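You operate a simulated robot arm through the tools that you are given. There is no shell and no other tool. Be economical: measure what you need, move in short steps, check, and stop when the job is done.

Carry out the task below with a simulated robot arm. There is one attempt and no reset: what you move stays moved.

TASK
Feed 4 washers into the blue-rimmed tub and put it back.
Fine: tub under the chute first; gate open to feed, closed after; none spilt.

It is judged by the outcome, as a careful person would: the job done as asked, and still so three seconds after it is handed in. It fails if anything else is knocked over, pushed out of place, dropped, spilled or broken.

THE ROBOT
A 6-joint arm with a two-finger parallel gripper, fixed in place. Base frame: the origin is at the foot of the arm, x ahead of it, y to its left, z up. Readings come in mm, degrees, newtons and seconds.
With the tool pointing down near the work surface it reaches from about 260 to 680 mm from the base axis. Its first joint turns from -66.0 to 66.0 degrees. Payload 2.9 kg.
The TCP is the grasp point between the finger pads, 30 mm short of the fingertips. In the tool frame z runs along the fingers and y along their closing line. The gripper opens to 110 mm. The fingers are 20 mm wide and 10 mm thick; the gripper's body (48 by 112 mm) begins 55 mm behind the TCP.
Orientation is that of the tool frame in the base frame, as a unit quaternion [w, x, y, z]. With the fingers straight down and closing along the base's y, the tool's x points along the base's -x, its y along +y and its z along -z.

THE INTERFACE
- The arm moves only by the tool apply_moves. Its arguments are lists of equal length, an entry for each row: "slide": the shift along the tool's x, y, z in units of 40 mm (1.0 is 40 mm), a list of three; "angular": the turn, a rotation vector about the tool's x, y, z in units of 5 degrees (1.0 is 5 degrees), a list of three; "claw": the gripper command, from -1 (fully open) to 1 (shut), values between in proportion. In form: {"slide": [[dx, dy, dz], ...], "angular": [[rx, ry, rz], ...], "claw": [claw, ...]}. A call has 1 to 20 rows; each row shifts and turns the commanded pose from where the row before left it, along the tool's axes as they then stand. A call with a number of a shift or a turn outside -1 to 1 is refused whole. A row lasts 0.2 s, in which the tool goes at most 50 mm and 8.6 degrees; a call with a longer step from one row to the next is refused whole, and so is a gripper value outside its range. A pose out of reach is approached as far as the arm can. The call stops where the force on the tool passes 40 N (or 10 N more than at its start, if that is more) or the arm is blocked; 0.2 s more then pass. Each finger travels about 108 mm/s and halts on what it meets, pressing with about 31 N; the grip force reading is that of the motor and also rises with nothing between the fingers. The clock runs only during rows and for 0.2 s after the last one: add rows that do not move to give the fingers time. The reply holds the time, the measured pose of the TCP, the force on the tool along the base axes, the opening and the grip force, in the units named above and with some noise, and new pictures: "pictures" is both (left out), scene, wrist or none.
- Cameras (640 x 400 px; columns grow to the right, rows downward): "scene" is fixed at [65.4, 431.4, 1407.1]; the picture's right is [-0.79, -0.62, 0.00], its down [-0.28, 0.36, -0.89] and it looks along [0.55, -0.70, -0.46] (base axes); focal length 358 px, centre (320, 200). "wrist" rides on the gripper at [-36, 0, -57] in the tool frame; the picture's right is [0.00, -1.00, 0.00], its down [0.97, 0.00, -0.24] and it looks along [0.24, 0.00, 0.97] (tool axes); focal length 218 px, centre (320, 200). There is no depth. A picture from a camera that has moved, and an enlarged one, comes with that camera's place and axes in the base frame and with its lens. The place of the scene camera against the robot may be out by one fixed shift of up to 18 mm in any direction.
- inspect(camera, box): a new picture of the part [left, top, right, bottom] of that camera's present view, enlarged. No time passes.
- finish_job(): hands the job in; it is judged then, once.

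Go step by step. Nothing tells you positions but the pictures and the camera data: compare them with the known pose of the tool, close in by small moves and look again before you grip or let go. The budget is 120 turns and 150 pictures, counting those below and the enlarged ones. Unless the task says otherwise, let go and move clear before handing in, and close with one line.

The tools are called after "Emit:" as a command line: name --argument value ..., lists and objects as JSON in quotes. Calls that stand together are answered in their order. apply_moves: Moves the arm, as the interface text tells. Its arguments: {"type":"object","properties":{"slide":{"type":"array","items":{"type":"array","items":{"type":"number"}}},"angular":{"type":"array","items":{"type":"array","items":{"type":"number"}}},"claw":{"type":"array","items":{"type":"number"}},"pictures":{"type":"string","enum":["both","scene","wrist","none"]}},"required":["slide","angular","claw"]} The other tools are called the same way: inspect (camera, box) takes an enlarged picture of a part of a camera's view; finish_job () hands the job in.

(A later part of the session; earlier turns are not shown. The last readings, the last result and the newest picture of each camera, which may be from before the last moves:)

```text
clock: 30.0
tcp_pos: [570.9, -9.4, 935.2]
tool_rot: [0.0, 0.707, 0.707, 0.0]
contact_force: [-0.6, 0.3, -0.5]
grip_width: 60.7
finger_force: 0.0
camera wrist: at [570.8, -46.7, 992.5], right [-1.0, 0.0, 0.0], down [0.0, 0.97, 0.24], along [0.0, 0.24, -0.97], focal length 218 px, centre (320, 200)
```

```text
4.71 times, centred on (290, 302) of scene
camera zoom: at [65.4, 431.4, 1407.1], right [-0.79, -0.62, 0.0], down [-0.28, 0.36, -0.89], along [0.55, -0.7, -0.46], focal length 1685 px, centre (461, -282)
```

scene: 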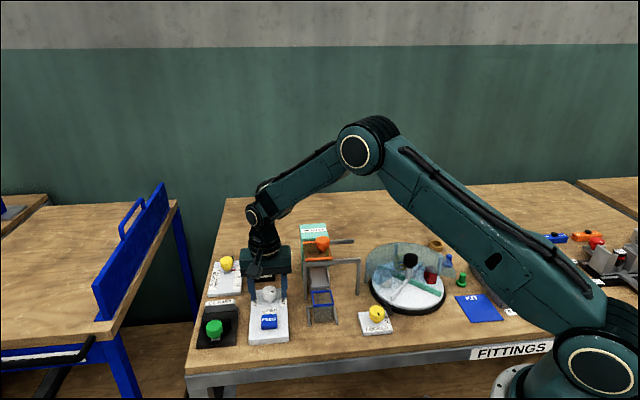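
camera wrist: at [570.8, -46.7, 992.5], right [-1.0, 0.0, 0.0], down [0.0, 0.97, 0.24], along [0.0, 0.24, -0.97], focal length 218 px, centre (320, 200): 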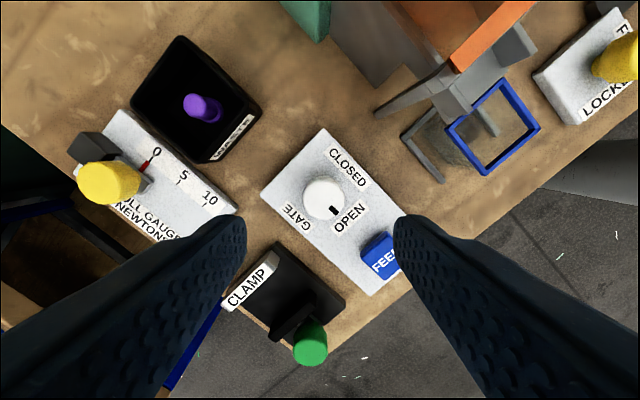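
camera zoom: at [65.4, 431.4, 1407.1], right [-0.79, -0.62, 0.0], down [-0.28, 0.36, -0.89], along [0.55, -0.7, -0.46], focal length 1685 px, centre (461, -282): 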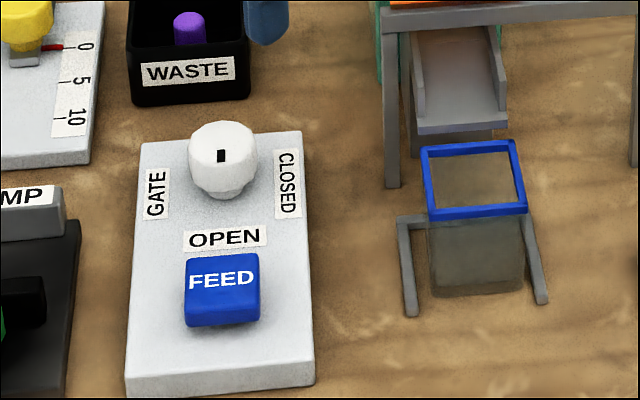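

The gate reads OPEN. I'll turn back 45°, close the fingers and go above the FEED button.

Emit:
apply_moves --slide '[[0, 0, 0], [0, 0, 0], [0, 0, 0], [0, 0, 0], [0, 0, 0], [0, 0, 0], [0, 0, 0], [0, 0, 0], [0, 0, 0], [0.7, 0, 0], [0.7, 0, 0], [0.7, 0.01, 0], [0, 0, 1], [0, 0, 1], [0, 0, 0]]' --angular '[[0, 0, -1], [0, 0, -1], [0, 0, -1], [0, 0, -1], [0, 0, -1], [0, 0, -1], [0, 0, -1], [0, 0, -1], [0, 0, -1], [0, 0, 0], [0, 0, 0], [0, 0, 0], [0, 0, 0], [0, 0, 0], [0, 0, 0]]' --claw '[-0.1, 0.3, 0.6, 1, 1, 1, 1, 1, 1, 1, 1, 1, 1, 1, 1]' --pictures "wrist"

Emit:
inspect --camera "scene" --box '[240, 245, 350, 345]'

```text
clock: 33.2
tcp_pos: [511.1, 54.1, 855.3]
tool_rot: [0.0, 0.383, 0.924, 0.0]
contact_force: [1.0, -0.3, 0.8]
grip_width: 0.0
finger_force: 31.2
camera wrist: at [537.2, 27.2, 914.0], right [-0.71, -0.71, 0.0], down [-0.69, 0.69, 0.24], along [-0.17, 0.17, -0.97], focal length 218 px, centre (320, 200)
```

wrist: 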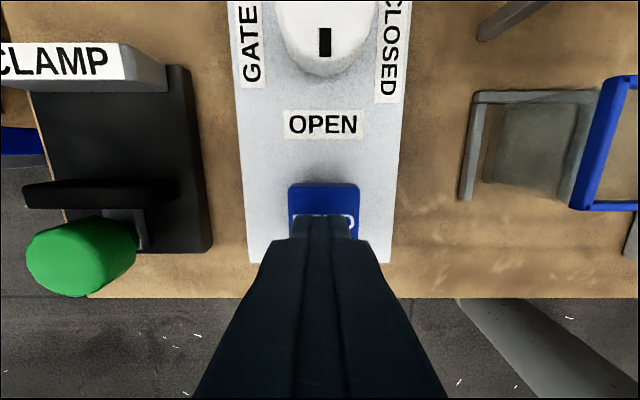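

```text
4.00 times, centred on (295, 295) of scene
camera zoom: at [65.4, 431.4, 1407.1], right [-0.79, -0.62, 0.0], down [-0.28, 0.36, -0.89], along [0.55, -0.7, -0.46], focal length 1432 px, centre (420, -180)
```

zoom: 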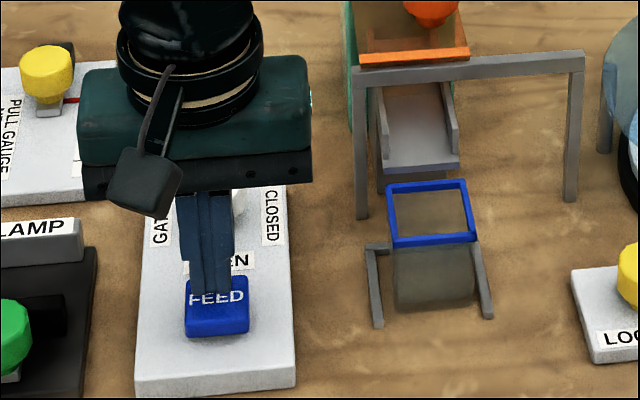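

Emit:
apply_moves --slide '[[-0.05, -0.05, 0.1], [0, 0, 0.1], [0, 0, 0.08], [0, 0, 0.05]]' --angular '[[0, 0, 0], [0, 0, 0], [0, 0, 0], [0, 0, 0]]' --claw '[1, 1, 1, 1]' --pictures "none"

Emit:
inspect --camera "scene" --box '[240, 245, 350, 345]'

```text
clock: 34.2
tcp_pos: [511.2, 49.0, 845.5]
tool_rot: [0.0, 0.382, 0.924, 0.0]
contact_force: [-0.7, 1.0, 2.3]
grip_width: 0.0
finger_force: 31.0
```

```text
4.00 times, centred on (295, 295) of scene
camera zoom: at [65.4, 431.4, 1407.1], right [-0.79, -0.62, 0.0], down [-0.28, 0.36, -0.89], along [0.55, -0.7, -0.46], focal length 1432 px, centre (420, -180)
```

zoom: 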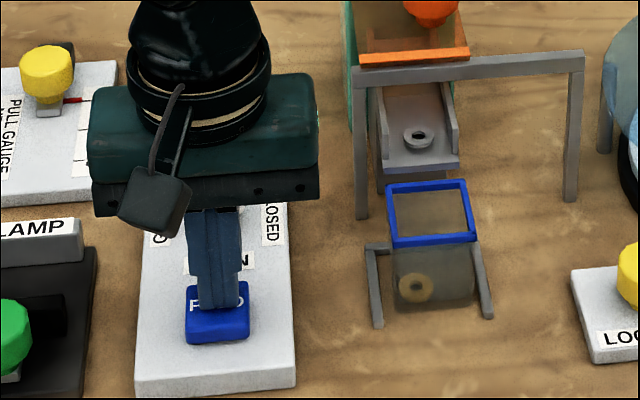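

Already one washer is in the tub and a second is on the chute, so holding the button keeps feeding. Lifting off at once.

Emit:
apply_moves --slide '[[0, 0, -0.4], [0, 0, 0]]' --angular '[[0, 0, 0], [0, 0, 0]]' --claw '[1, 1]' --pictures "none"

Emit:
inspect --camera "scene" --box '[290, 260, 350, 330]'

```text
clock: 34.8
tcp_pos: [511.9, 48.0, 857.7]
tool_rot: [0.001, 0.383, 0.924, 0.0]
contact_force: [-0.2, -0.8, -0.3]
grip_width: 0.1
finger_force: 30.5
```

```text
5.71 times, centred on (320, 295) of scene
camera zoom: at [65.4, 431.4, 1407.1], right [-0.79, -0.62, 0.0], down [-0.28, 0.36, -0.89], along [0.55, -0.7, -0.46], focal length 2046 px, centre (320, -343)
```

zoom: 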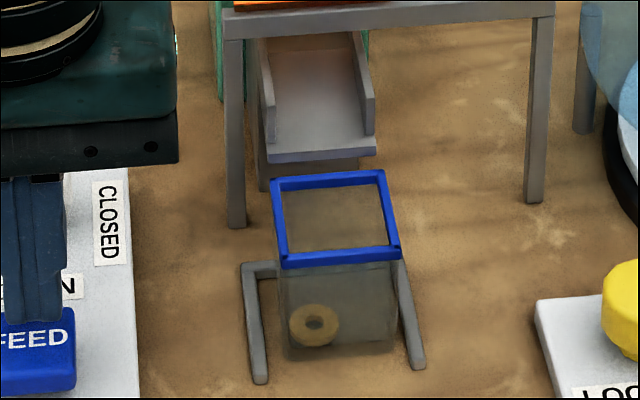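

Emit:
apply_moves --slide '[[0, 0, -1], [0, -0.5, -1], [0, -1, 0], [0, -0.9, 0], [0, 0, 0]]' --angular '[[0, 0, 0], [0, 0, 0], [0, 0, 0], [0, 0, 0], [0, 0, 0]]' --claw '[1, 1, 1, 1, 1]' --pictures "wrist"

Emit:
inspect --camera "wrist" --box '[270, 120, 410, 230]'

Emit:
inspect --camera "scene" --box '[295, 270, 345, 325]'

```text
clock: 36.0
tcp_pos: [446.0, -18.3, 940.8]
tool_rot: [-0.001, 0.382, 0.924, 0.0]
contact_force: [0.1, 0.3, 0.8]
grip_width: 0.1
finger_force: 30.4
camera wrist: at [471.1, -44.9, 997.9], right [-0.71, -0.71, 0.0], down [-0.69, 0.69, 0.24], along [-0.17, 0.17, -0.97], focal length 218 px, centre (320, 200)
```

wrist: 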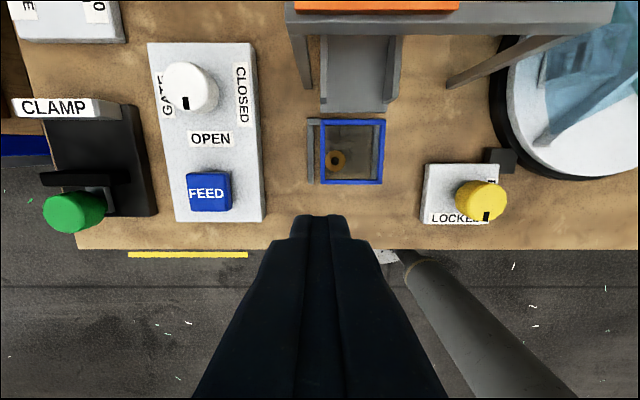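

```text
3.64 times, centred on (340, 175) of wrist
camera zoom: at [471.1, -44.9, 997.9], right [-0.71, -0.71, 0.0], down [-0.69, 0.69, 0.24], along [-0.17, 0.17, -0.97], focal length 794 px, centre (247, 291)
```

zoom: 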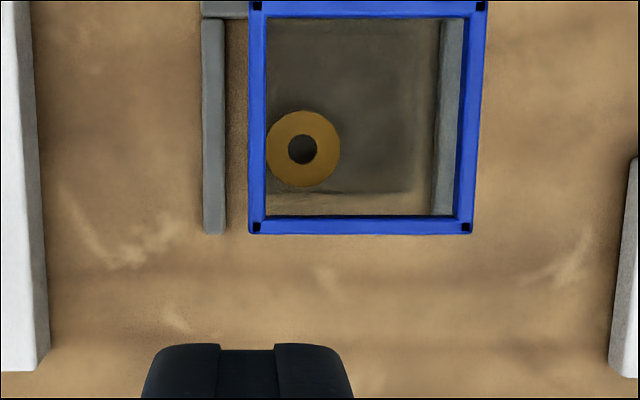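

```text
7.27 times, centred on (320, 298) of scene
camera zoom: at [65.4, 431.4, 1407.1], right [-0.79, -0.62, 0.0], down [-0.28, 0.36, -0.89], along [0.55, -0.7, -0.46], focal length 2604 px, centre (320, -509)
```

zoom: 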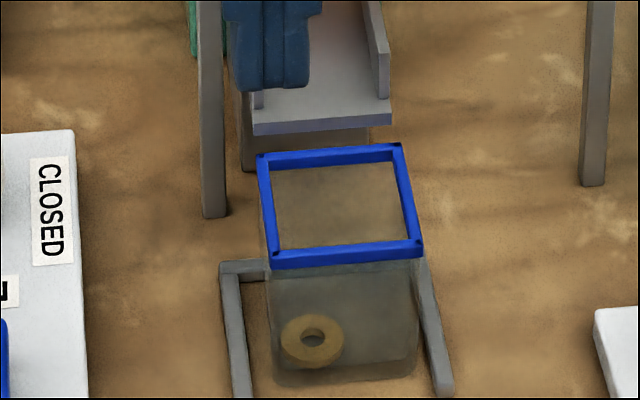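

Emit:
inspect --camera "scene" --box '[308, 305, 332, 325]'

Emit:
inspect --camera "wrist" --box '[320, 140, 360, 180]'

```text
16.00 times, centred on (320, 315) of scene
camera zoom: at [65.4, 431.4, 1407.1], right [-0.79, -0.62, 0.0], down [-0.28, 0.36, -0.89], along [0.55, -0.7, -0.46], focal length 5728 px, centre (320, -1640)
```

zoom: 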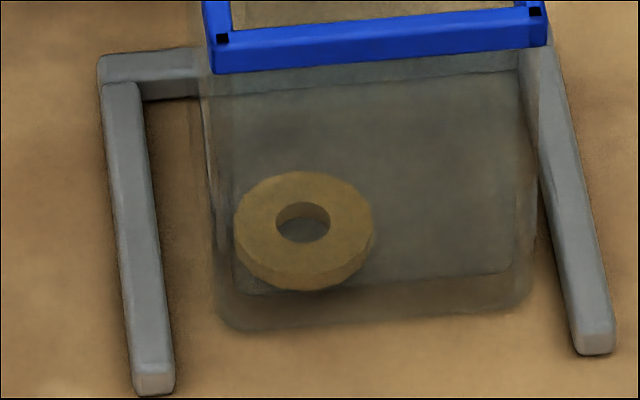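

```text
10.00 times, centred on (340, 160) of wrist
camera zoom: at [471.1, -44.9, 997.9], right [-0.71, -0.71, 0.0], down [-0.69, 0.69, 0.24], along [-0.17, 0.17, -0.97], focal length 2183 px, centre (120, 600)
```

zoom: 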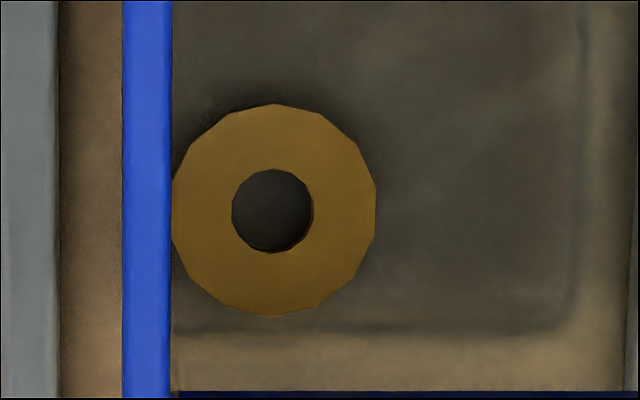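

Emit:
inspect --camera "wrist" --box '[260, 0, 460, 130]'

Emit:
inspect --camera "scene" --box '[280, 230, 370, 340]'

```text
3.08 times, centred on (360, 65) of wrist
camera zoom: at [471.1, -44.9, 997.9], right [-0.71, -0.71, 0.0], down [-0.69, 0.69, 0.24], along [-0.17, 0.17, -0.97], focal length 672 px, centre (197, 615)
```

zoom: 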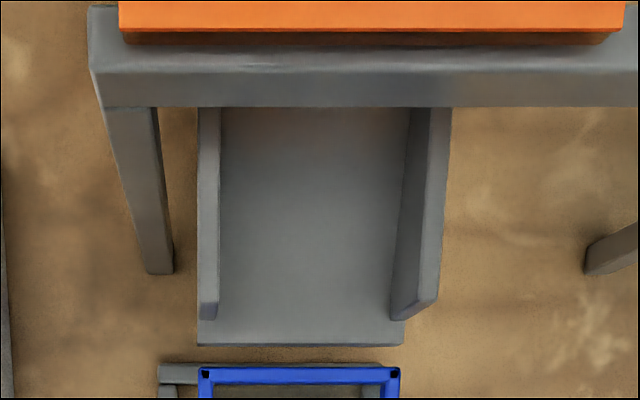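

```text
3.64 times, centred on (325, 285) of scene
camera zoom: at [65.4, 431.4, 1407.1], right [-0.79, -0.62, 0.0], down [-0.28, 0.36, -0.89], along [0.55, -0.7, -0.46], focal length 1302 px, centre (302, -109)
```

zoom: 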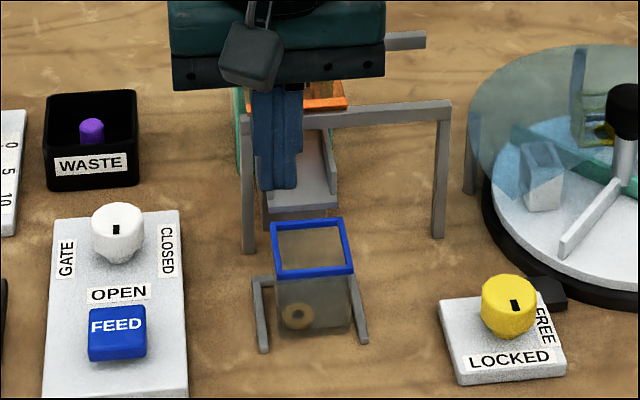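

There appears to be one washer in the tub (or two exactly stacked), nothing spilt. I'll go back over the button and give one short tap, then count again.

Emit:
apply_moves --slide '[[0, 0.8, 0], [0.05, 0.8, 0], [0, 0.78, 0], [0, 0, 1], [0, 0, 1.0], [0, 0, 0]]' --angular '[[0, 0, 0], [0, 0, 0], [0, 0, 0], [0, 0, 0], [0, 0, 0], [0, 0, 0]]' --claw '[1, 1, 1, 1, 1, 1]' --pictures "none"

Emit:
inspect --camera "scene" --box '[240, 245, 350, 345]'

Emit:
inspect --camera "scene" --box '[308, 305, 332, 325]'

```text
clock: 37.4
tcp_pos: [508.9, 52.3, 857.1]
tool_rot: [0.0, 0.383, 0.924, 0.0]
contact_force: [0.4, 0.3, 0.7]
grip_width: 0.0
finger_force: 30.8
```

```text
4.00 times, centred on (295, 295) of scene
camera zoom: at [65.4, 431.4, 1407.1], right [-0.79, -0.62, 0.0], down [-0.28, 0.36, -0.89], along [0.55, -0.7, -0.46], focal length 1432 px, centre (420, -180)
```

zoom: 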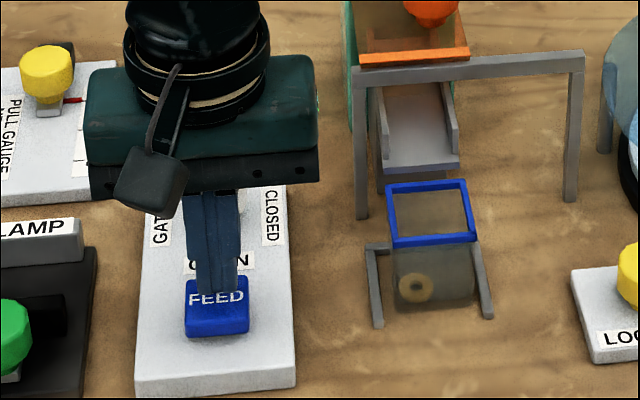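

```text
16.00 times, centred on (320, 315) of scene
camera zoom: at [65.4, 431.4, 1407.1], right [-0.79, -0.62, 0.0], down [-0.28, 0.36, -0.89], along [0.55, -0.7, -0.46], focal length 5728 px, centre (320, -1640)
```

zoom: 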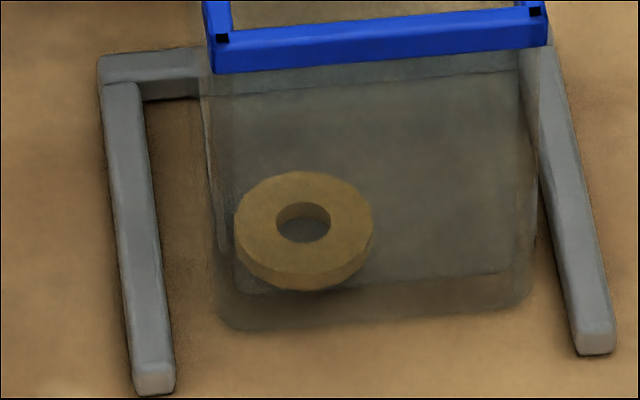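

Emit:
apply_moves --slide '[[0, 0, 0.33], [0, 0, -0.33]]' --angular '[[0, 0, 0], [0, 0, 0]]' --claw '[1, 1]' --pictures "none"

Emit:
inspect --camera "scene" --box '[290, 260, 350, 330]'

```text
clock: 38.0
tcp_pos: [509.4, 49.9, 858.2]
tool_rot: [0.0, 0.383, 0.924, -0.001]
contact_force: [-0.6, 0.6, -0.4]
grip_width: 0.0
finger_force: 31.1
```

```text
5.71 times, centred on (320, 295) of scene
camera zoom: at [65.4, 431.4, 1407.1], right [-0.79, -0.62, 0.0], down [-0.28, 0.36, -0.89], along [0.55, -0.7, -0.46], focal length 2046 px, centre (320, -343)
```

zoom: 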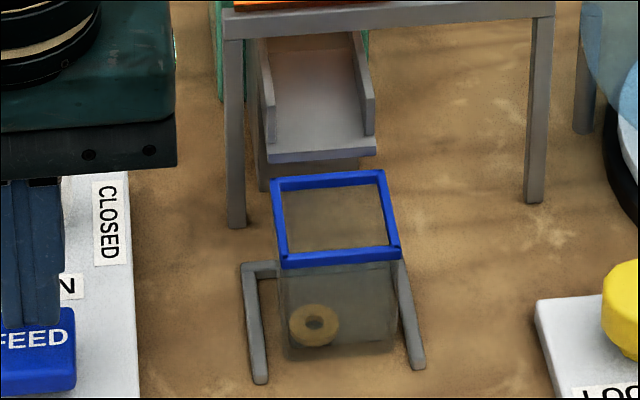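

Emit:
apply_moves --slide '[[0, 0, 0], [0, 0, 0], [0, 0, 0]]' --angular '[[0, 0, 0], [0, 0, 0], [0, 0, 0]]' --claw '[1, 1, 1]' --pictures "none"

Emit:
inspect --camera "scene" --box '[290, 260, 350, 330]'

```text
clock: 38.8
tcp_pos: [509.7, 50.0, 859.2]
tool_rot: [0.001, 0.383, 0.924, 0.0]
contact_force: [0.0, 0.5, 0.0]
grip_width: 0.1
finger_force: 30.9
```

```text
5.71 times, centred on (320, 295) of scene
camera zoom: at [65.4, 431.4, 1407.1], right [-0.79, -0.62, 0.0], down [-0.28, 0.36, -0.89], along [0.55, -0.7, -0.46], focal length 2046 px, centre (320, -343)
```

zoom: 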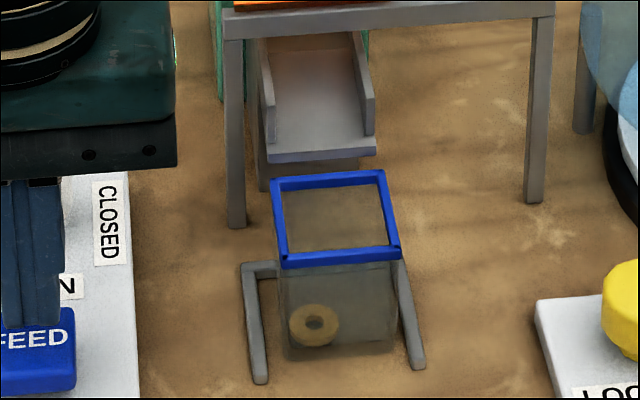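

The tap was too short to register. A slightly longer one.

Emit:
apply_moves --slide '[[0, 0, 0.3], [0, 0, 0.05], [0, 0, -0.4], [0, 0, 0]]' --angular '[[0, 0, 0], [0, 0, 0], [0, 0, 0], [0, 0, 0]]' --claw '[1, 1, 1, 1]' --pictures "none"

Emit:
inspect --camera "scene" --box '[290, 260, 350, 330]'

```text
clock: 39.8
tcp_pos: [511.0, 50.7, 860.2]
tool_rot: [-0.001, 0.382, 0.924, 0.0]
contact_force: [-0.2, 0.6, 0.3]
grip_width: 0.1
finger_force: 31.2
```

```text
5.71 times, centred on (320, 295) of scene
camera zoom: at [65.4, 431.4, 1407.1], right [-0.79, -0.62, 0.0], down [-0.28, 0.36, -0.89], along [0.55, -0.7, -0.46], focal length 2046 px, centre (320, -343)
```

zoom: 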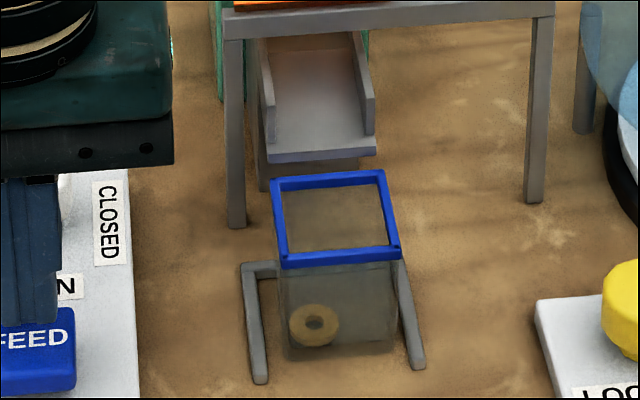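

Emit:
inspect --camera "scene" --box '[308, 305, 332, 325]'

```text
16.00 times, centred on (320, 315) of scene
camera zoom: at [65.4, 431.4, 1407.1], right [-0.79, -0.62, 0.0], down [-0.28, 0.36, -0.89], along [0.55, -0.7, -0.46], focal length 5728 px, centre (320, -1640)
```

zoom: 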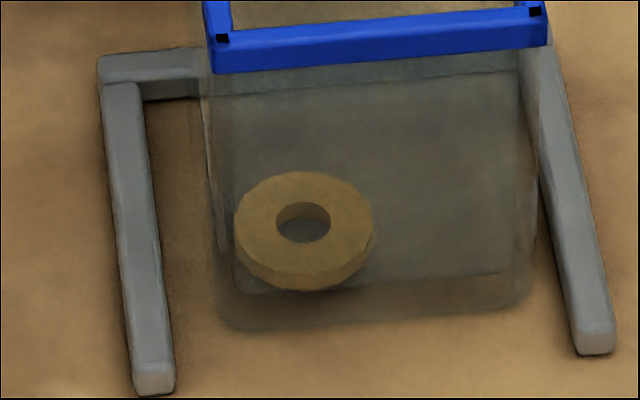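

Emit:
apply_moves --slide '[[0, 0, 0.35], [0, 0, 0.1], [0, 0, -0.45], [0, 0, 0]]' --angular '[[0, 0, 0], [0, 0, 0], [0, 0, 0], [0, 0, 0]]' --claw '[1, 1, 1, 1]' --pictures "none"

Emit:
inspect --camera "scene" --box '[290, 260, 350, 330]'

```text
clock: 40.8
tcp_pos: [509.1, 51.8, 860.4]
tool_rot: [0.0, 0.383, 0.924, 0.001]
contact_force: [-0.1, 0.9, -0.1]
grip_width: 0.0
finger_force: 30.9
```

```text
5.71 times, centred on (320, 295) of scene
camera zoom: at [65.4, 431.4, 1407.1], right [-0.79, -0.62, 0.0], down [-0.28, 0.36, -0.89], along [0.55, -0.7, -0.46], focal length 2046 px, centre (320, -343)
```

zoom: 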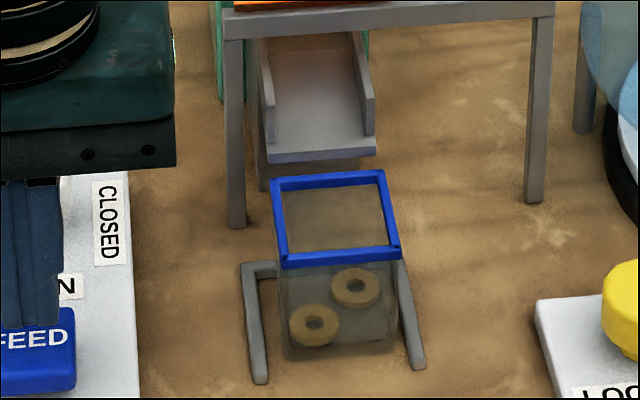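

A second washer arrived. I'll check closely whether either is a stack.

Emit:
inspect --camera "scene" --box '[308, 302, 334, 324]'

Emit:
apply_moves --slide '[[0, 0, -1], [0, -0.5, -1], [0, -1, 0], [0, -0.9, 0], [0, 0, 0]]' --angular '[[0, 0, 0], [0, 0, 0], [0, 0, 0], [0, 0, 0], [0, 0, 0]]' --claw '[1, 1, 1, 1, 1]' --pictures "none"

Emit:
inspect --camera "wrist" --box '[310, 110, 400, 190]'

```text
16.00 times, centred on (321, 313) of scene
camera zoom: at [65.4, 431.4, 1407.1], right [-0.79, -0.62, 0.0], down [-0.28, 0.36, -0.89], along [0.55, -0.7, -0.46], focal length 5728 px, centre (304, -1608)
```

zoom: 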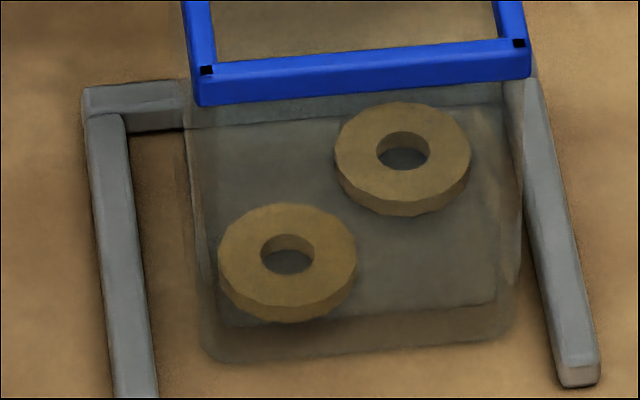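

```text
clock: 42.0
tcp_pos: [440.4, -17.4, 940.8]
tool_rot: [-0.001, 0.383, 0.924, -0.001]
contact_force: [0.3, -0.7, -0.2]
grip_width: 0.0
finger_force: 31.2
```

```text
5.00 times, centred on (355, 150) of wrist
camera zoom: at [465.9, -43.6, 997.7], right [-0.71, -0.71, 0.0], down [-0.69, 0.69, 0.24], along [-0.17, 0.17, -0.97], focal length 1091 px, centre (145, 450)
```

zoom: 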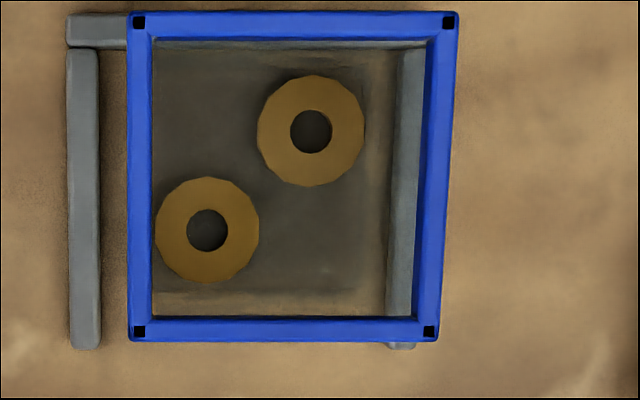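

Both are single washers: two in the tub. Back over the button for the third.

Emit:
apply_moves --slide '[[0, 0.82, 0], [-0.03, 0.82, 0], [0, 0.8, 0], [0, 0, 1], [0, 0, 1.0], [0, 0, 0], [0, 0, 0]]' --angular '[[0, 0, 0], [0, 0, 0], [0, 0, 0], [0, 0, 0], [0, 0, 0], [0, 0, 0], [0, 0, 0]]' --claw '[1, 1, 1, 1, 1, 1, 1]' --pictures "none"

```text
clock: 43.6
tcp_pos: [508.2, 49.4, 861.8]
tool_rot: [0.001, 0.382, 0.924, 0.0]
contact_force: [0.2, -0.2, -0.1]
grip_width: 0.0
finger_force: 31.5
```

Emit:
apply_moves --slide '[[0, 0, 0.37], [0, 0, 0.1], [0, 0, -0.47], [0, 0, 0], [0, 0, 0]]' --angular '[[0, 0, 0], [0, 0, 0], [0, 0, 0], [0, 0, 0], [0, 0, 0]]' --claw '[1, 1, 1, 1, 1]' --pictures "none"

Emit:
inspect --camera "scene" --box '[290, 260, 350, 330]'

```text
clock: 44.8
tcp_pos: [511.8, 51.0, 860.4]
tool_rot: [0.0, 0.383, 0.924, 0.0]
contact_force: [-0.3, -0.8, 0.5]
grip_width: 0.0
finger_force: 30.9
```

```text
5.71 times, centred on (320, 295) of scene
camera zoom: at [65.4, 431.4, 1407.1], right [-0.79, -0.62, 0.0], down [-0.28, 0.36, -0.89], along [0.55, -0.7, -0.46], focal length 2046 px, centre (320, -343)
```

zoom: 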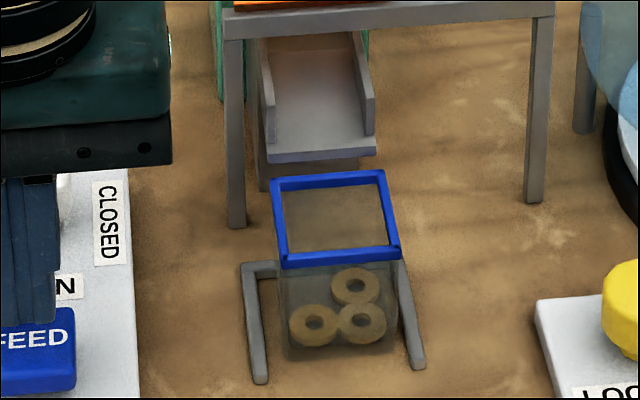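

Emit:
inspect --camera "scene" --box '[308, 302, 334, 324]'

```text
16.00 times, centred on (321, 313) of scene
camera zoom: at [65.4, 431.4, 1407.1], right [-0.79, -0.62, 0.0], down [-0.28, 0.36, -0.89], along [0.55, -0.7, -0.46], focal length 5728 px, centre (304, -1608)
```

zoom: 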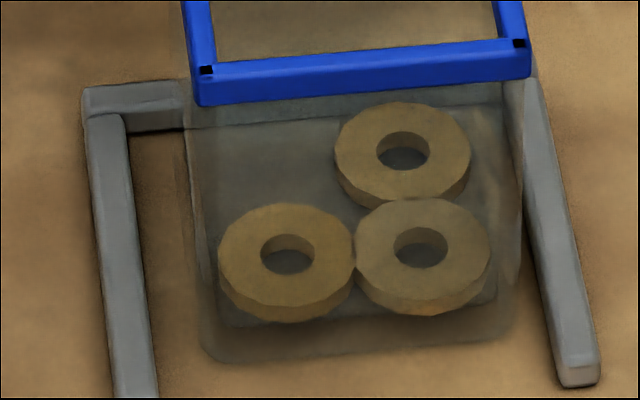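

Three washers, all single and flat. One more press.

Emit:
apply_moves --slide '[[0, 0, 0.36], [0, 0, 0.1], [0, 0, -0.46], [0, 0, 0], [0, 0, 0]]' --angular '[[0, 0, 0], [0, 0, 0], [0, 0, 0], [0, 0, 0], [0, 0, 0]]' --claw '[1, 1, 1, 1, 1]' --pictures "none"

Emit:
inspect --camera "scene" --box '[290, 260, 350, 330]'

Emit:
inspect --camera "scene" --box '[308, 302, 334, 324]'

```text
clock: 46.0
tcp_pos: [511.7, 51.6, 859.8]
tool_rot: [0.0, 0.382, 0.924, -0.001]
contact_force: [-0.2, -0.9, -0.2]
grip_width: 0.2
finger_force: 31.0
```

```text
5.71 times, centred on (320, 295) of scene
camera zoom: at [65.4, 431.4, 1407.1], right [-0.79, -0.62, 0.0], down [-0.28, 0.36, -0.89], along [0.55, -0.7, -0.46], focal length 2046 px, centre (320, -343)
```

zoom: 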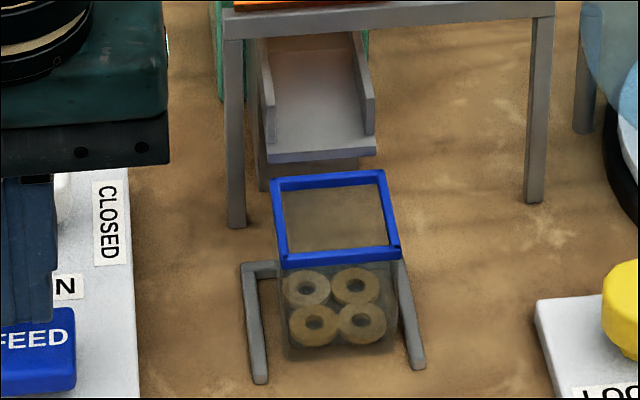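

```text
16.00 times, centred on (321, 313) of scene
camera zoom: at [65.4, 431.4, 1407.1], right [-0.79, -0.62, 0.0], down [-0.28, 0.36, -0.89], along [0.55, -0.7, -0.46], focal length 5728 px, centre (304, -1608)
```

zoom: 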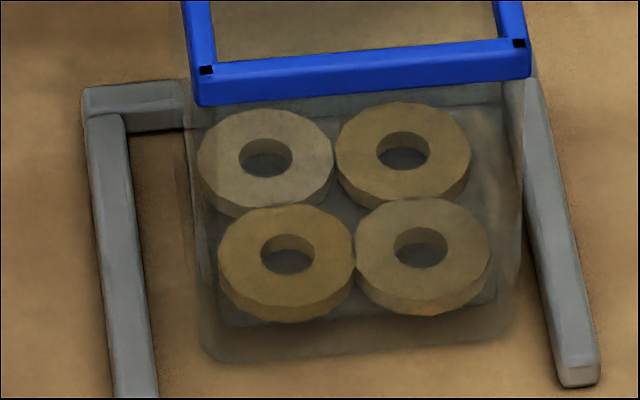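

Four washers are in the tub, chute clear. Now to close the gate: up, over the knob (refined centre R=-397.6, D=404.5), rotate +45° and descend.

Emit:
apply_moves --slide '[[0, 0, -0.9], [0, 0, -1], [-0.66, 0, 0], [-0.66, -0.02, 0], [-0.66, 0, 0], [0, 0, 0], [0, 0, 0], [0, 0, 0], [0, 0, 0], [0, 0, 0], [0, 0, 0], [0, 0, 0], [0, 0, 0], [0, 0, 0], [0, 0, 1], [0, 0, 0.9], [0, 0, 0]]' --angular '[[0, 0, 0], [0, 0, 0], [0, 0, 0], [0, 0, 0], [0, 0, 0], [0, 0, 1], [0, 0, 1], [0, 0, 1], [0, 0, 1], [0, 0, 1], [0, 0, 1], [0, 0, 1], [0, 0, 1], [0, 0, 1], [0, 0, 0], [0, 0, 0], [0, 0, 0]]' --claw '[1, 1, 1, 0.5, -0.1, -0.1, -0.1, -0.1, -0.1, -0.1, -0.1, -0.1, -0.1, -0.1, -0.1, -0.1, -0.1]' --pictures "wrist"

```text
clock: 49.6
tcp_pos: [563.9, -7.8, 861.6]
tool_rot: [-0.001, 0.707, 0.707, -0.001]
contact_force: [0.4, 0.0, 0.5]
grip_width: 60.5
finger_force: 0.1
camera wrist: at [564.5, -44.5, 918.7], right [-1.0, 0.0, 0.0], down [0.0, 0.97, 0.24], along [0.0, 0.24, -0.97], focal length 218 px, centre (320, 200)
```

wrist: 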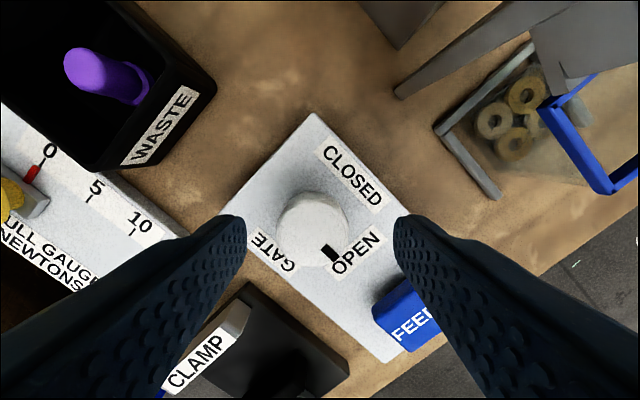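

Emit:
apply_moves --slide '[[0.05, 0.09, 0], [0, 0, 0.35], [0, 0, 0.3], [0, 0, 0], [0, 0, 0], [0, 0, 0], [0, 0, 0]]' --angular '[[0, 0, 0], [0, 0, 0], [0, 0, 0], [0, 0, 0], [0, 0, 0], [0, 0, 0], [0, 0, 0]]' --claw '[-0.1, -0.1, -0.1, -0.1, 0.6, 0.6, 0.6]' --pictures "none"

Emit:
apply_moves --slide '[[0, 0, 0], [0, 0, 0], [0, 0, 0]]' --angular '[[0, 0, -1], [0, 0, -1], [0, 0, -1]]' --claw '[0.6, 0.6, 0.6]' --pictures "none"

```text
clock: 51.2
tcp_pos: [568.8, -4.7, 833.1]
tool_rot: [-0.001, 0.707, 0.707, -0.001]
contact_force: [-14.6, -0.6, 4.0]
grip_width: 32.7
finger_force: 44.7
```

```text
clock: 52.0
tcp_pos: [567.2, -5.2, 833.4]
tool_rot: [-0.002, 0.609, 0.793, -0.001]
contact_force: [-19.9, -8.7, -6.0]
grip_width: 32.6
finger_force: 45.2
```

Emit:
apply_moves --slide '[[0, -0.04, 0], [0, 0, 0], [0, 0, 0], [0, 0, 0]]' --angular '[[0, 0, 0], [0, 0, -1], [0, 0, -1], [0, 0, -1]]' --claw '[0.6, 0.6, 0.6, 0.6]' --pictures "none"

```text
clock: 53.0
tcp_pos: [567.3, -5.7, 834.3]
tool_rot: [0.0, 0.501, 0.865, -0.001]
contact_force: [-12.1, -16.2, -11.7]
grip_width: 32.7
finger_force: 44.5
```

Emit:
apply_moves --slide '[[-0.015, -0.03, 0], [0, 0, 0], [0, 0, 0], [0, 0, 0]]' --angular '[[0, 0, 0], [0, 0, -1], [0, 0, -1], [0, 0, -1]]' --claw '[0.6, 0.6, 0.6, 0.6]' --pictures "none"

```text
clock: 54.0
tcp_pos: [567.8, -4.7, 834.5]
tool_rot: [0.0, 0.383, 0.924, 0.001]
contact_force: [0.7, -16.0, -22.7]
grip_width: 32.7
finger_force: 44.8
```

Halfway; releasing to relieve the strain, then regripping for the second half.

Emit:
apply_moves --slide '[[0, 0, 0], [0, 0, 0], [0, 0, 0]]' --angular '[[0, 0, 0], [0, 0, 0], [0, 0, 0]]' --claw '[0.1, 0.1, 0.1]' --pictures "wrist"

```text
clock: 54.8
tcp_pos: [568.5, -3.9, 835.0]
tool_rot: [0.0, 0.384, 0.924, 0.0]
contact_force: [0.5, -0.2, -0.4]
grip_width: 49.6
finger_force: 0.1
camera wrist: at [593.5, -30.5, 892.8], right [-0.71, -0.71, 0.0], down [-0.69, 0.69, 0.24], along [-0.17, 0.17, -0.97], focal length 218 px, centre (320, 200)
```

wrist: 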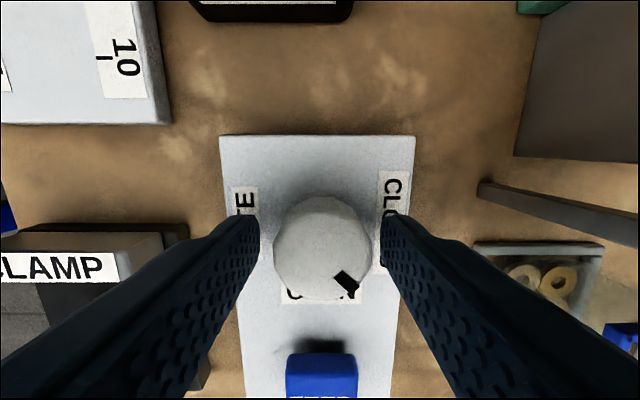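

Emit:
apply_moves --slide '[[-0.04, -0.035, 0], [0, 0, 0], [0, 0, 0], [0, 0, 0]]' --angular '[[0, 0, 0], [0, 0, 0], [0, 0, 0], [0, 0, 0]]' --claw '[0.1, 0.6, 0.6, 0.6]' --pictures "none"

Emit:
apply_moves --slide '[[0, 0, 0], [0, 0, 0], [0, 0, 0], [0, 0, 0]]' --angular '[[0, 0, -1], [0, 0, -1], [0, 0, -1], [0, 0, -1]]' --claw '[0.6, 0.6, 0.6, 0.6]' --pictures "none"

```text
clock: 55.8
tcp_pos: [568.1, -5.3, 834.6]
tool_rot: [-0.001, 0.382, 0.924, 0.0]
contact_force: [3.9, 4.1, -2.5]
grip_width: 32.4
finger_force: 44.9
```

```text
clock: 56.8
tcp_pos: [568.6, -5.3, 835.0]
tool_rot: [0.0, 0.214, 0.977, 0.001]
contact_force: [-3.8, 13.8, 15.3]
grip_width: 32.7
finger_force: 45.6
```

Emit:
apply_moves --slide '[[0, 0.015, 0], [0, 0, 0], [0, 0, 0], [0, 0, 0], [0, 0, 0]]' --angular '[[0, 0, -1], [0, 0, -1], [0, 0, -1], [0, 0, -1], [0, 0, -1]]' --claw '[0.6, 0.6, 0.6, 0.6, 0.6]' --pictures "wrist"

```text
clock: 58.0
tcp_pos: [568.6, -5.8, 835.3]
tool_rot: [0.002, -0.002, 1.0, 0.001]
contact_force: [-4.2, 21.9, 28.6]
grip_width: 32.8
finger_force: 45.2
camera wrist: at [604.3, -6.0, 892.8], right [0.01, -1.0, 0.0], down [-0.97, -0.01, 0.24], along [-0.24, 0.0, -0.97], focal length 218 px, centre (320, 200)
```

wrist: 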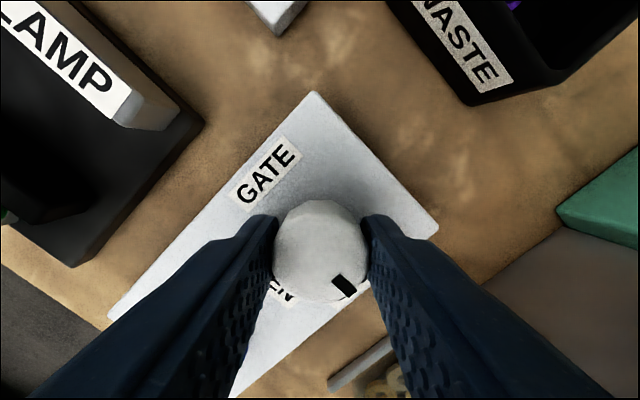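

Emit:
apply_moves --slide '[[0, 0, 0], [0, 0, 0], [0, 0, -0.5], [0, 0, -1], [0, 0, -1], [0, 0, 0]]' --angular '[[0, 0, 0], [0, 0, 0], [0, 0, 0], [0, 0, 0], [0, 0, 0], [0, 0, 0]]' --claw '[-0.1, -0.1, -0.1, -0.1, -0.1, -0.1]' --pictures "wrist"

Emit:
inspect --camera "wrist" --box '[260, 130, 380, 250]'

Emit:
inspect --camera "scene" --box '[240, 260, 340, 345]'

```text
clock: 59.4
tcp_pos: [567.0, -5.3, 935.7]
tool_rot: [0.0, -0.001, 1.0, -0.001]
contact_force: [-0.2, 0.9, 0.8]
grip_width: 60.7
finger_force: 0.0
camera wrist: at [603.4, -7.1, 992.7], right [0.0, -1.0, 0.0], down [-0.97, 0.0, 0.24], along [-0.24, 0.0, -0.97], focal length 218 px, centre (320, 200)
```

wrist: 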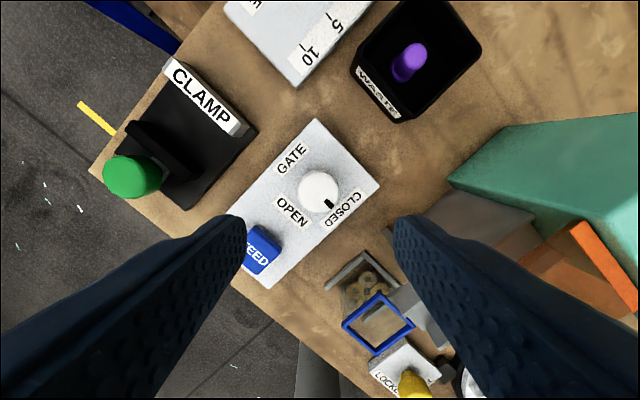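

```text
3.33 times, centred on (320, 190) of wrist
camera zoom: at [603.4, -7.1, 992.7], right [0.0, -1.0, 0.0], down [-0.97, 0.0, 0.24], along [-0.24, 0.0, -0.97], focal length 728 px, centre (320, 233)
```

zoom: 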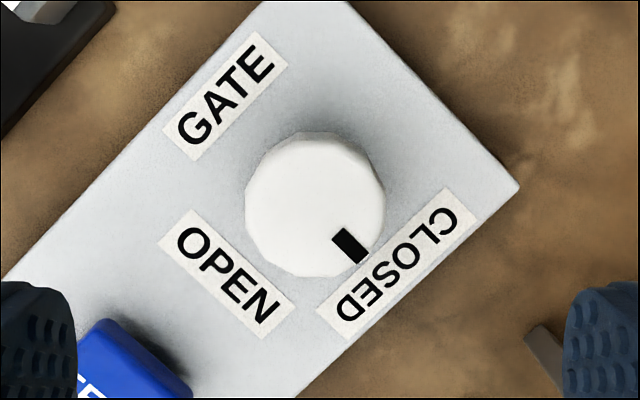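

```text
4.71 times, centred on (290, 302) of scene
camera zoom: at [65.4, 431.4, 1407.1], right [-0.79, -0.62, 0.0], down [-0.28, 0.36, -0.89], along [0.55, -0.7, -0.46], focal length 1685 px, centre (461, -282)
```

zoom: 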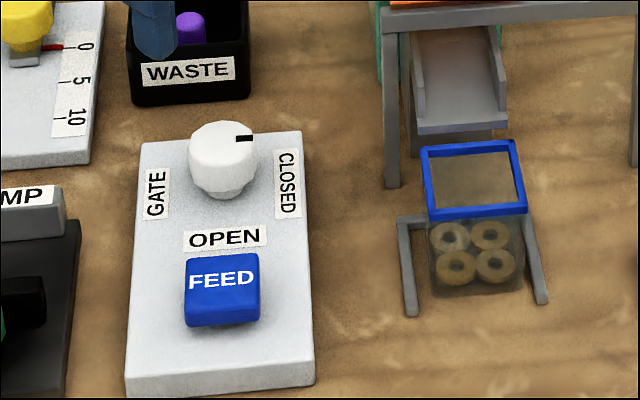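

The gate is CLOSED and all four washers are in the tub. Turning +45° and returning over the tub.

Emit:
apply_moves --slide '[[0, 0, -0.4], [0, 0, 0], [0, 0, 0], [0, 0, 0], [0, 0, 0], [0, 0, 0], [0, 0, 0], [0, 0, 0], [0, 0, 0], [0, 0, 0], [0.55, 0, 0], [0.55, 0, 0], [0, -1, 0], [0, -1, 0], [0, -0.97, 0], [0, 0, 0.9], [0, 0, 0.5], [0, 0, 0]]' --angular '[[0, 0, 0], [0, 0, 1], [0, 0, 1], [0, 0, 1], [0, 0, 1], [0, 0, 1], [0, 0, 1], [0, 0, 1], [0, 0, 1], [0, 0, 1], [0, 0, 0], [0, 0, 0], [0, 0, 0], [0, 0, 0], [0, 0, 0], [0, 0, 0], [0, 0, 0], [0, 0, 0]]' --claw '[-0.4, -0.4, -0.4, -0.4, -0.4, -0.4, -0.4, -0.4, -0.4, -0.4, -0.4, -0.4, -0.4, -0.4, -0.4, -0.4, -0.4, -0.4]'

```text
clock: 63.2
tcp_pos: [450.5, -58.9, 894.3]
tool_rot: [0.0, 0.383, 0.924, 0.0]
contact_force: [-0.4, -0.7, -0.3]
grip_width: 76.9
finger_force: 0.1
camera wrist: at [475.8, -85.9, 951.3], right [-0.71, -0.71, 0.0], down [-0.69, 0.69, 0.24], along [-0.17, 0.17, -0.97], focal length 218 px, centre (320, 200)
```

scene: 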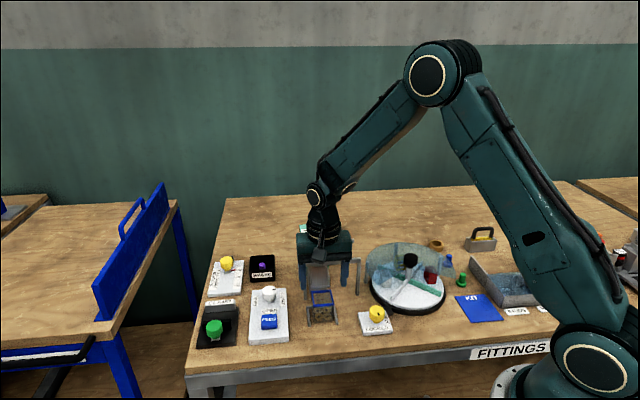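
wrist: 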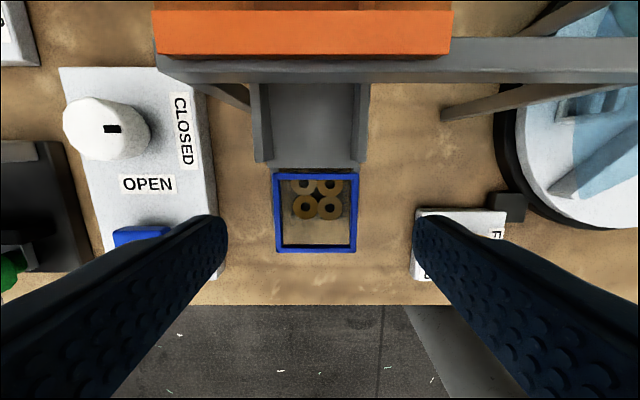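

Emit:
apply_moves --slide '[[-0.025, 0.03, 0.5], [0, 0, 0.5], [0, 0, 0.3], [0, 0, 0]]' --angular '[[0, 0, 0], [0, 0, 0], [0, 0, 0], [0, 0, 0]]' --claw '[-0.4, -0.4, -0.4, -0.4]' --pictures "wrist"

```text
clock: 64.2
tcp_pos: [455.8, -58.8, 841.7]
tool_rot: [0.0, 0.383, 0.924, -0.001]
contact_force: [0.7, -0.1, 0.2]
grip_width: 77.0
finger_force: 0.1
camera wrist: at [480.7, -86.0, 898.7], right [-0.71, -0.71, 0.0], down [-0.69, 0.69, 0.24], along [-0.17, 0.17, -0.97], focal length 218 px, centre (320, 200)
```

wrist: 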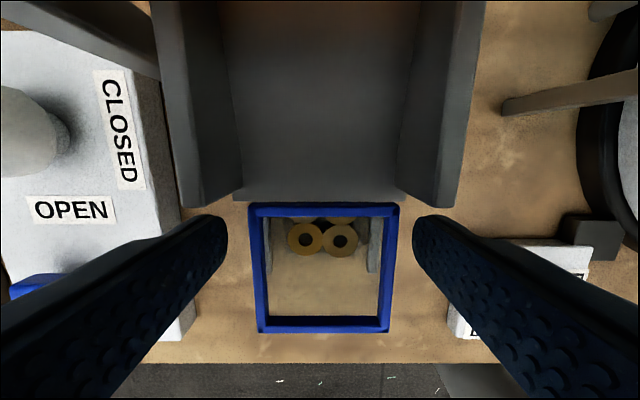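

Emit:
apply_moves --slide '[[0.035, -0.04, 0], [0, 0, 0], [0, 0, 0], [0, 0, 0], [0, 0, 0]]' --angular '[[0, 0, 0], [0, 0, 0], [0, 0, 0], [0, 0, 0], [0, 0, 0]]' --claw '[-0.4, 0.5, 0.5, 0.5, 0.5]' --pictures "wrist"

```text
clock: 65.4
tcp_pos: [453.0, -60.0, 841.8]
tool_rot: [0.0, 0.383, 0.924, 0.0]
contact_force: [0.3, -0.7, 0.7]
grip_width: 44.7
finger_force: 30.3
camera wrist: at [478.4, -86.0, 899.3], right [-0.71, -0.71, 0.0], down [-0.69, 0.69, 0.24], along [-0.17, 0.17, -0.97], focal length 218 px, centre (320, 200)
```

wrist: 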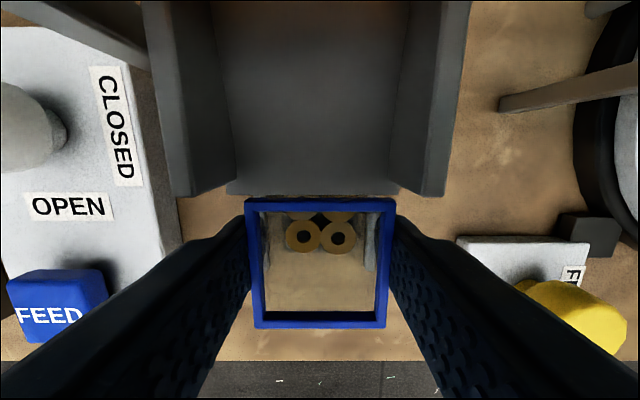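

Grip matches the original one. Sliding forward clear of the lip, lifting high and carrying back over its home.

Emit:
apply_moves --slide '[[0, 0, -0.06], [0.3, 0, 0], [0, 0, -0.5], [0, 0, -0.9], [0, 0, -1], [0, 0, -1], [0, 0, -1], [0, 0, -0.8], [-0.4, -0.18, 0], [-0.7, -0.32, 0], [-0.8, -0.37, 0], [-0.8, -0.37, 0], [-0.8, -0.37, 0], [-0.8, -0.37, 0], [-0.6, -0.27, 0], [-0.26, -0.1, 0], [0, 0, 0], [0, 0, 0]]' --angular '[[0, 0, 0], [0, 0, 0], [0, 0, 0], [0, 0, 0], [0, 0, 0], [0, 0, 0], [0, 0, 0], [0, 0, 0], [0, 0, 0], [0, 0, 0], [0, 0, 0], [0, 0, 0], [0, 0, 0], [0, 0, 0], [0, 0, 0], [0, 0, 0], [0, 0, 0], [0, 0, 0]]' --claw '[0.5, 0.5, 0.5, 0.5, 0.5, 0.5, 0.5, 0.5, 0.5, 0.5, 0.5, 0.5, 0.5, 0.5, 0.5, 0.5, 0.5, 0.5]'

```text
clock: 69.2
tcp_pos: [524.7, -262.7, 1054.8]
tool_rot: [0.001, 0.383, 0.924, 0.0]
contact_force: [-0.7, 0.5, 0.1]
grip_width: 44.7
finger_force: 31.1
camera wrist: at [549.7, -288.9, 1112.1], right [-0.71, -0.71, 0.0], down [-0.69, 0.69, 0.24], along [-0.17, 0.17, -0.97], focal length 218 px, centre (320, 200)
```

scene: 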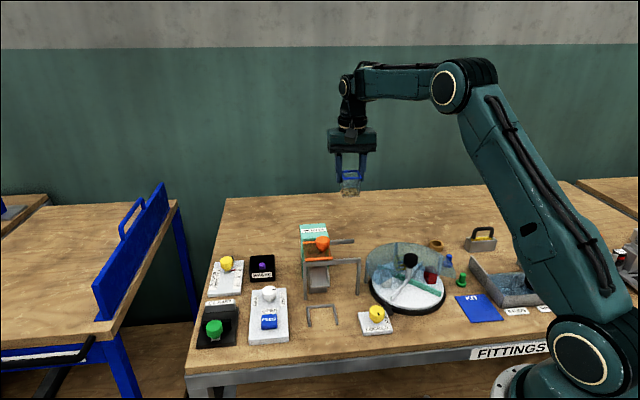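
wrist: 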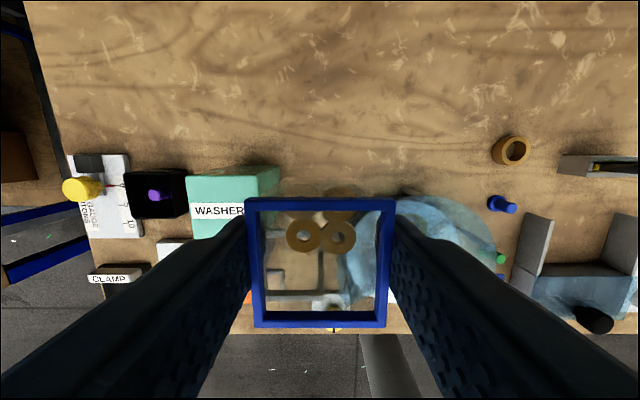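

Emit:
apply_moves --slide '[[-0.01, -0.02, 0.8], [0, 0, 0.9], [0, 0, 0.9], [0, 0, 0.9], [0, 0, 0.9], [0, 0, 0.5], [0, 0, 0.2], [0, 0, 0], [0, 0, 0]]' --angular '[[0, 0, 0], [0, 0, 0], [0, 0, 0], [0, 0, 0], [0, 0, 0], [0, 0, 0], [0, 0, 0], [0, 0, 0], [0, 0, 0]]' --claw '[0.5, 0.5, 0.5, 0.5, 0.5, 0.5, 0.5, 0.5, 0.5]'

```text
clock: 71.2
tcp_pos: [524.3, -262.6, 848.2]
tool_rot: [-0.001, 0.383, 0.924, -0.001]
contact_force: [-1.0, 0.6, 0.1]
grip_width: 44.8
finger_force: 30.6
camera wrist: at [549.8, -290.2, 905.5], right [-0.71, -0.71, 0.0], down [-0.69, 0.69, 0.24], along [-0.17, 0.17, -0.97], focal length 218 px, centre (320, 200)
```

scene: 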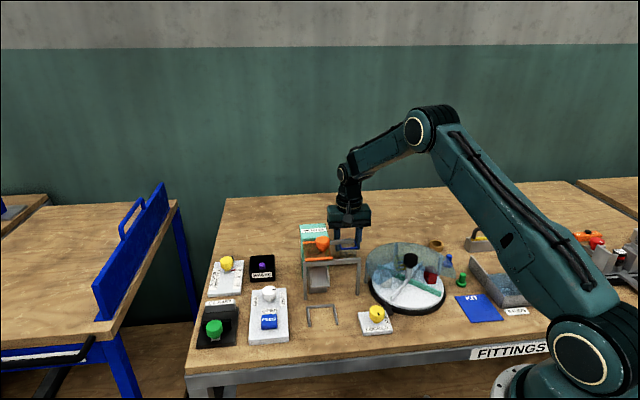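
wrist: 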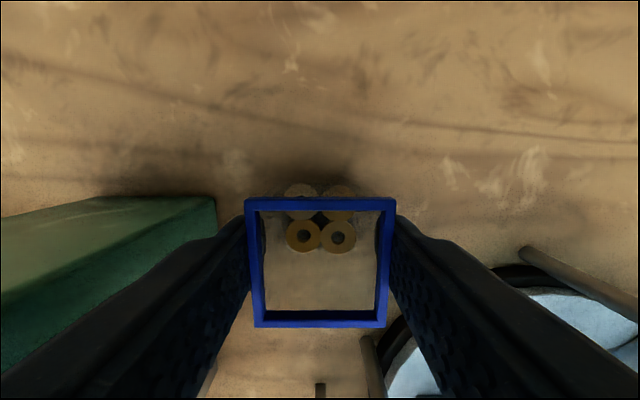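

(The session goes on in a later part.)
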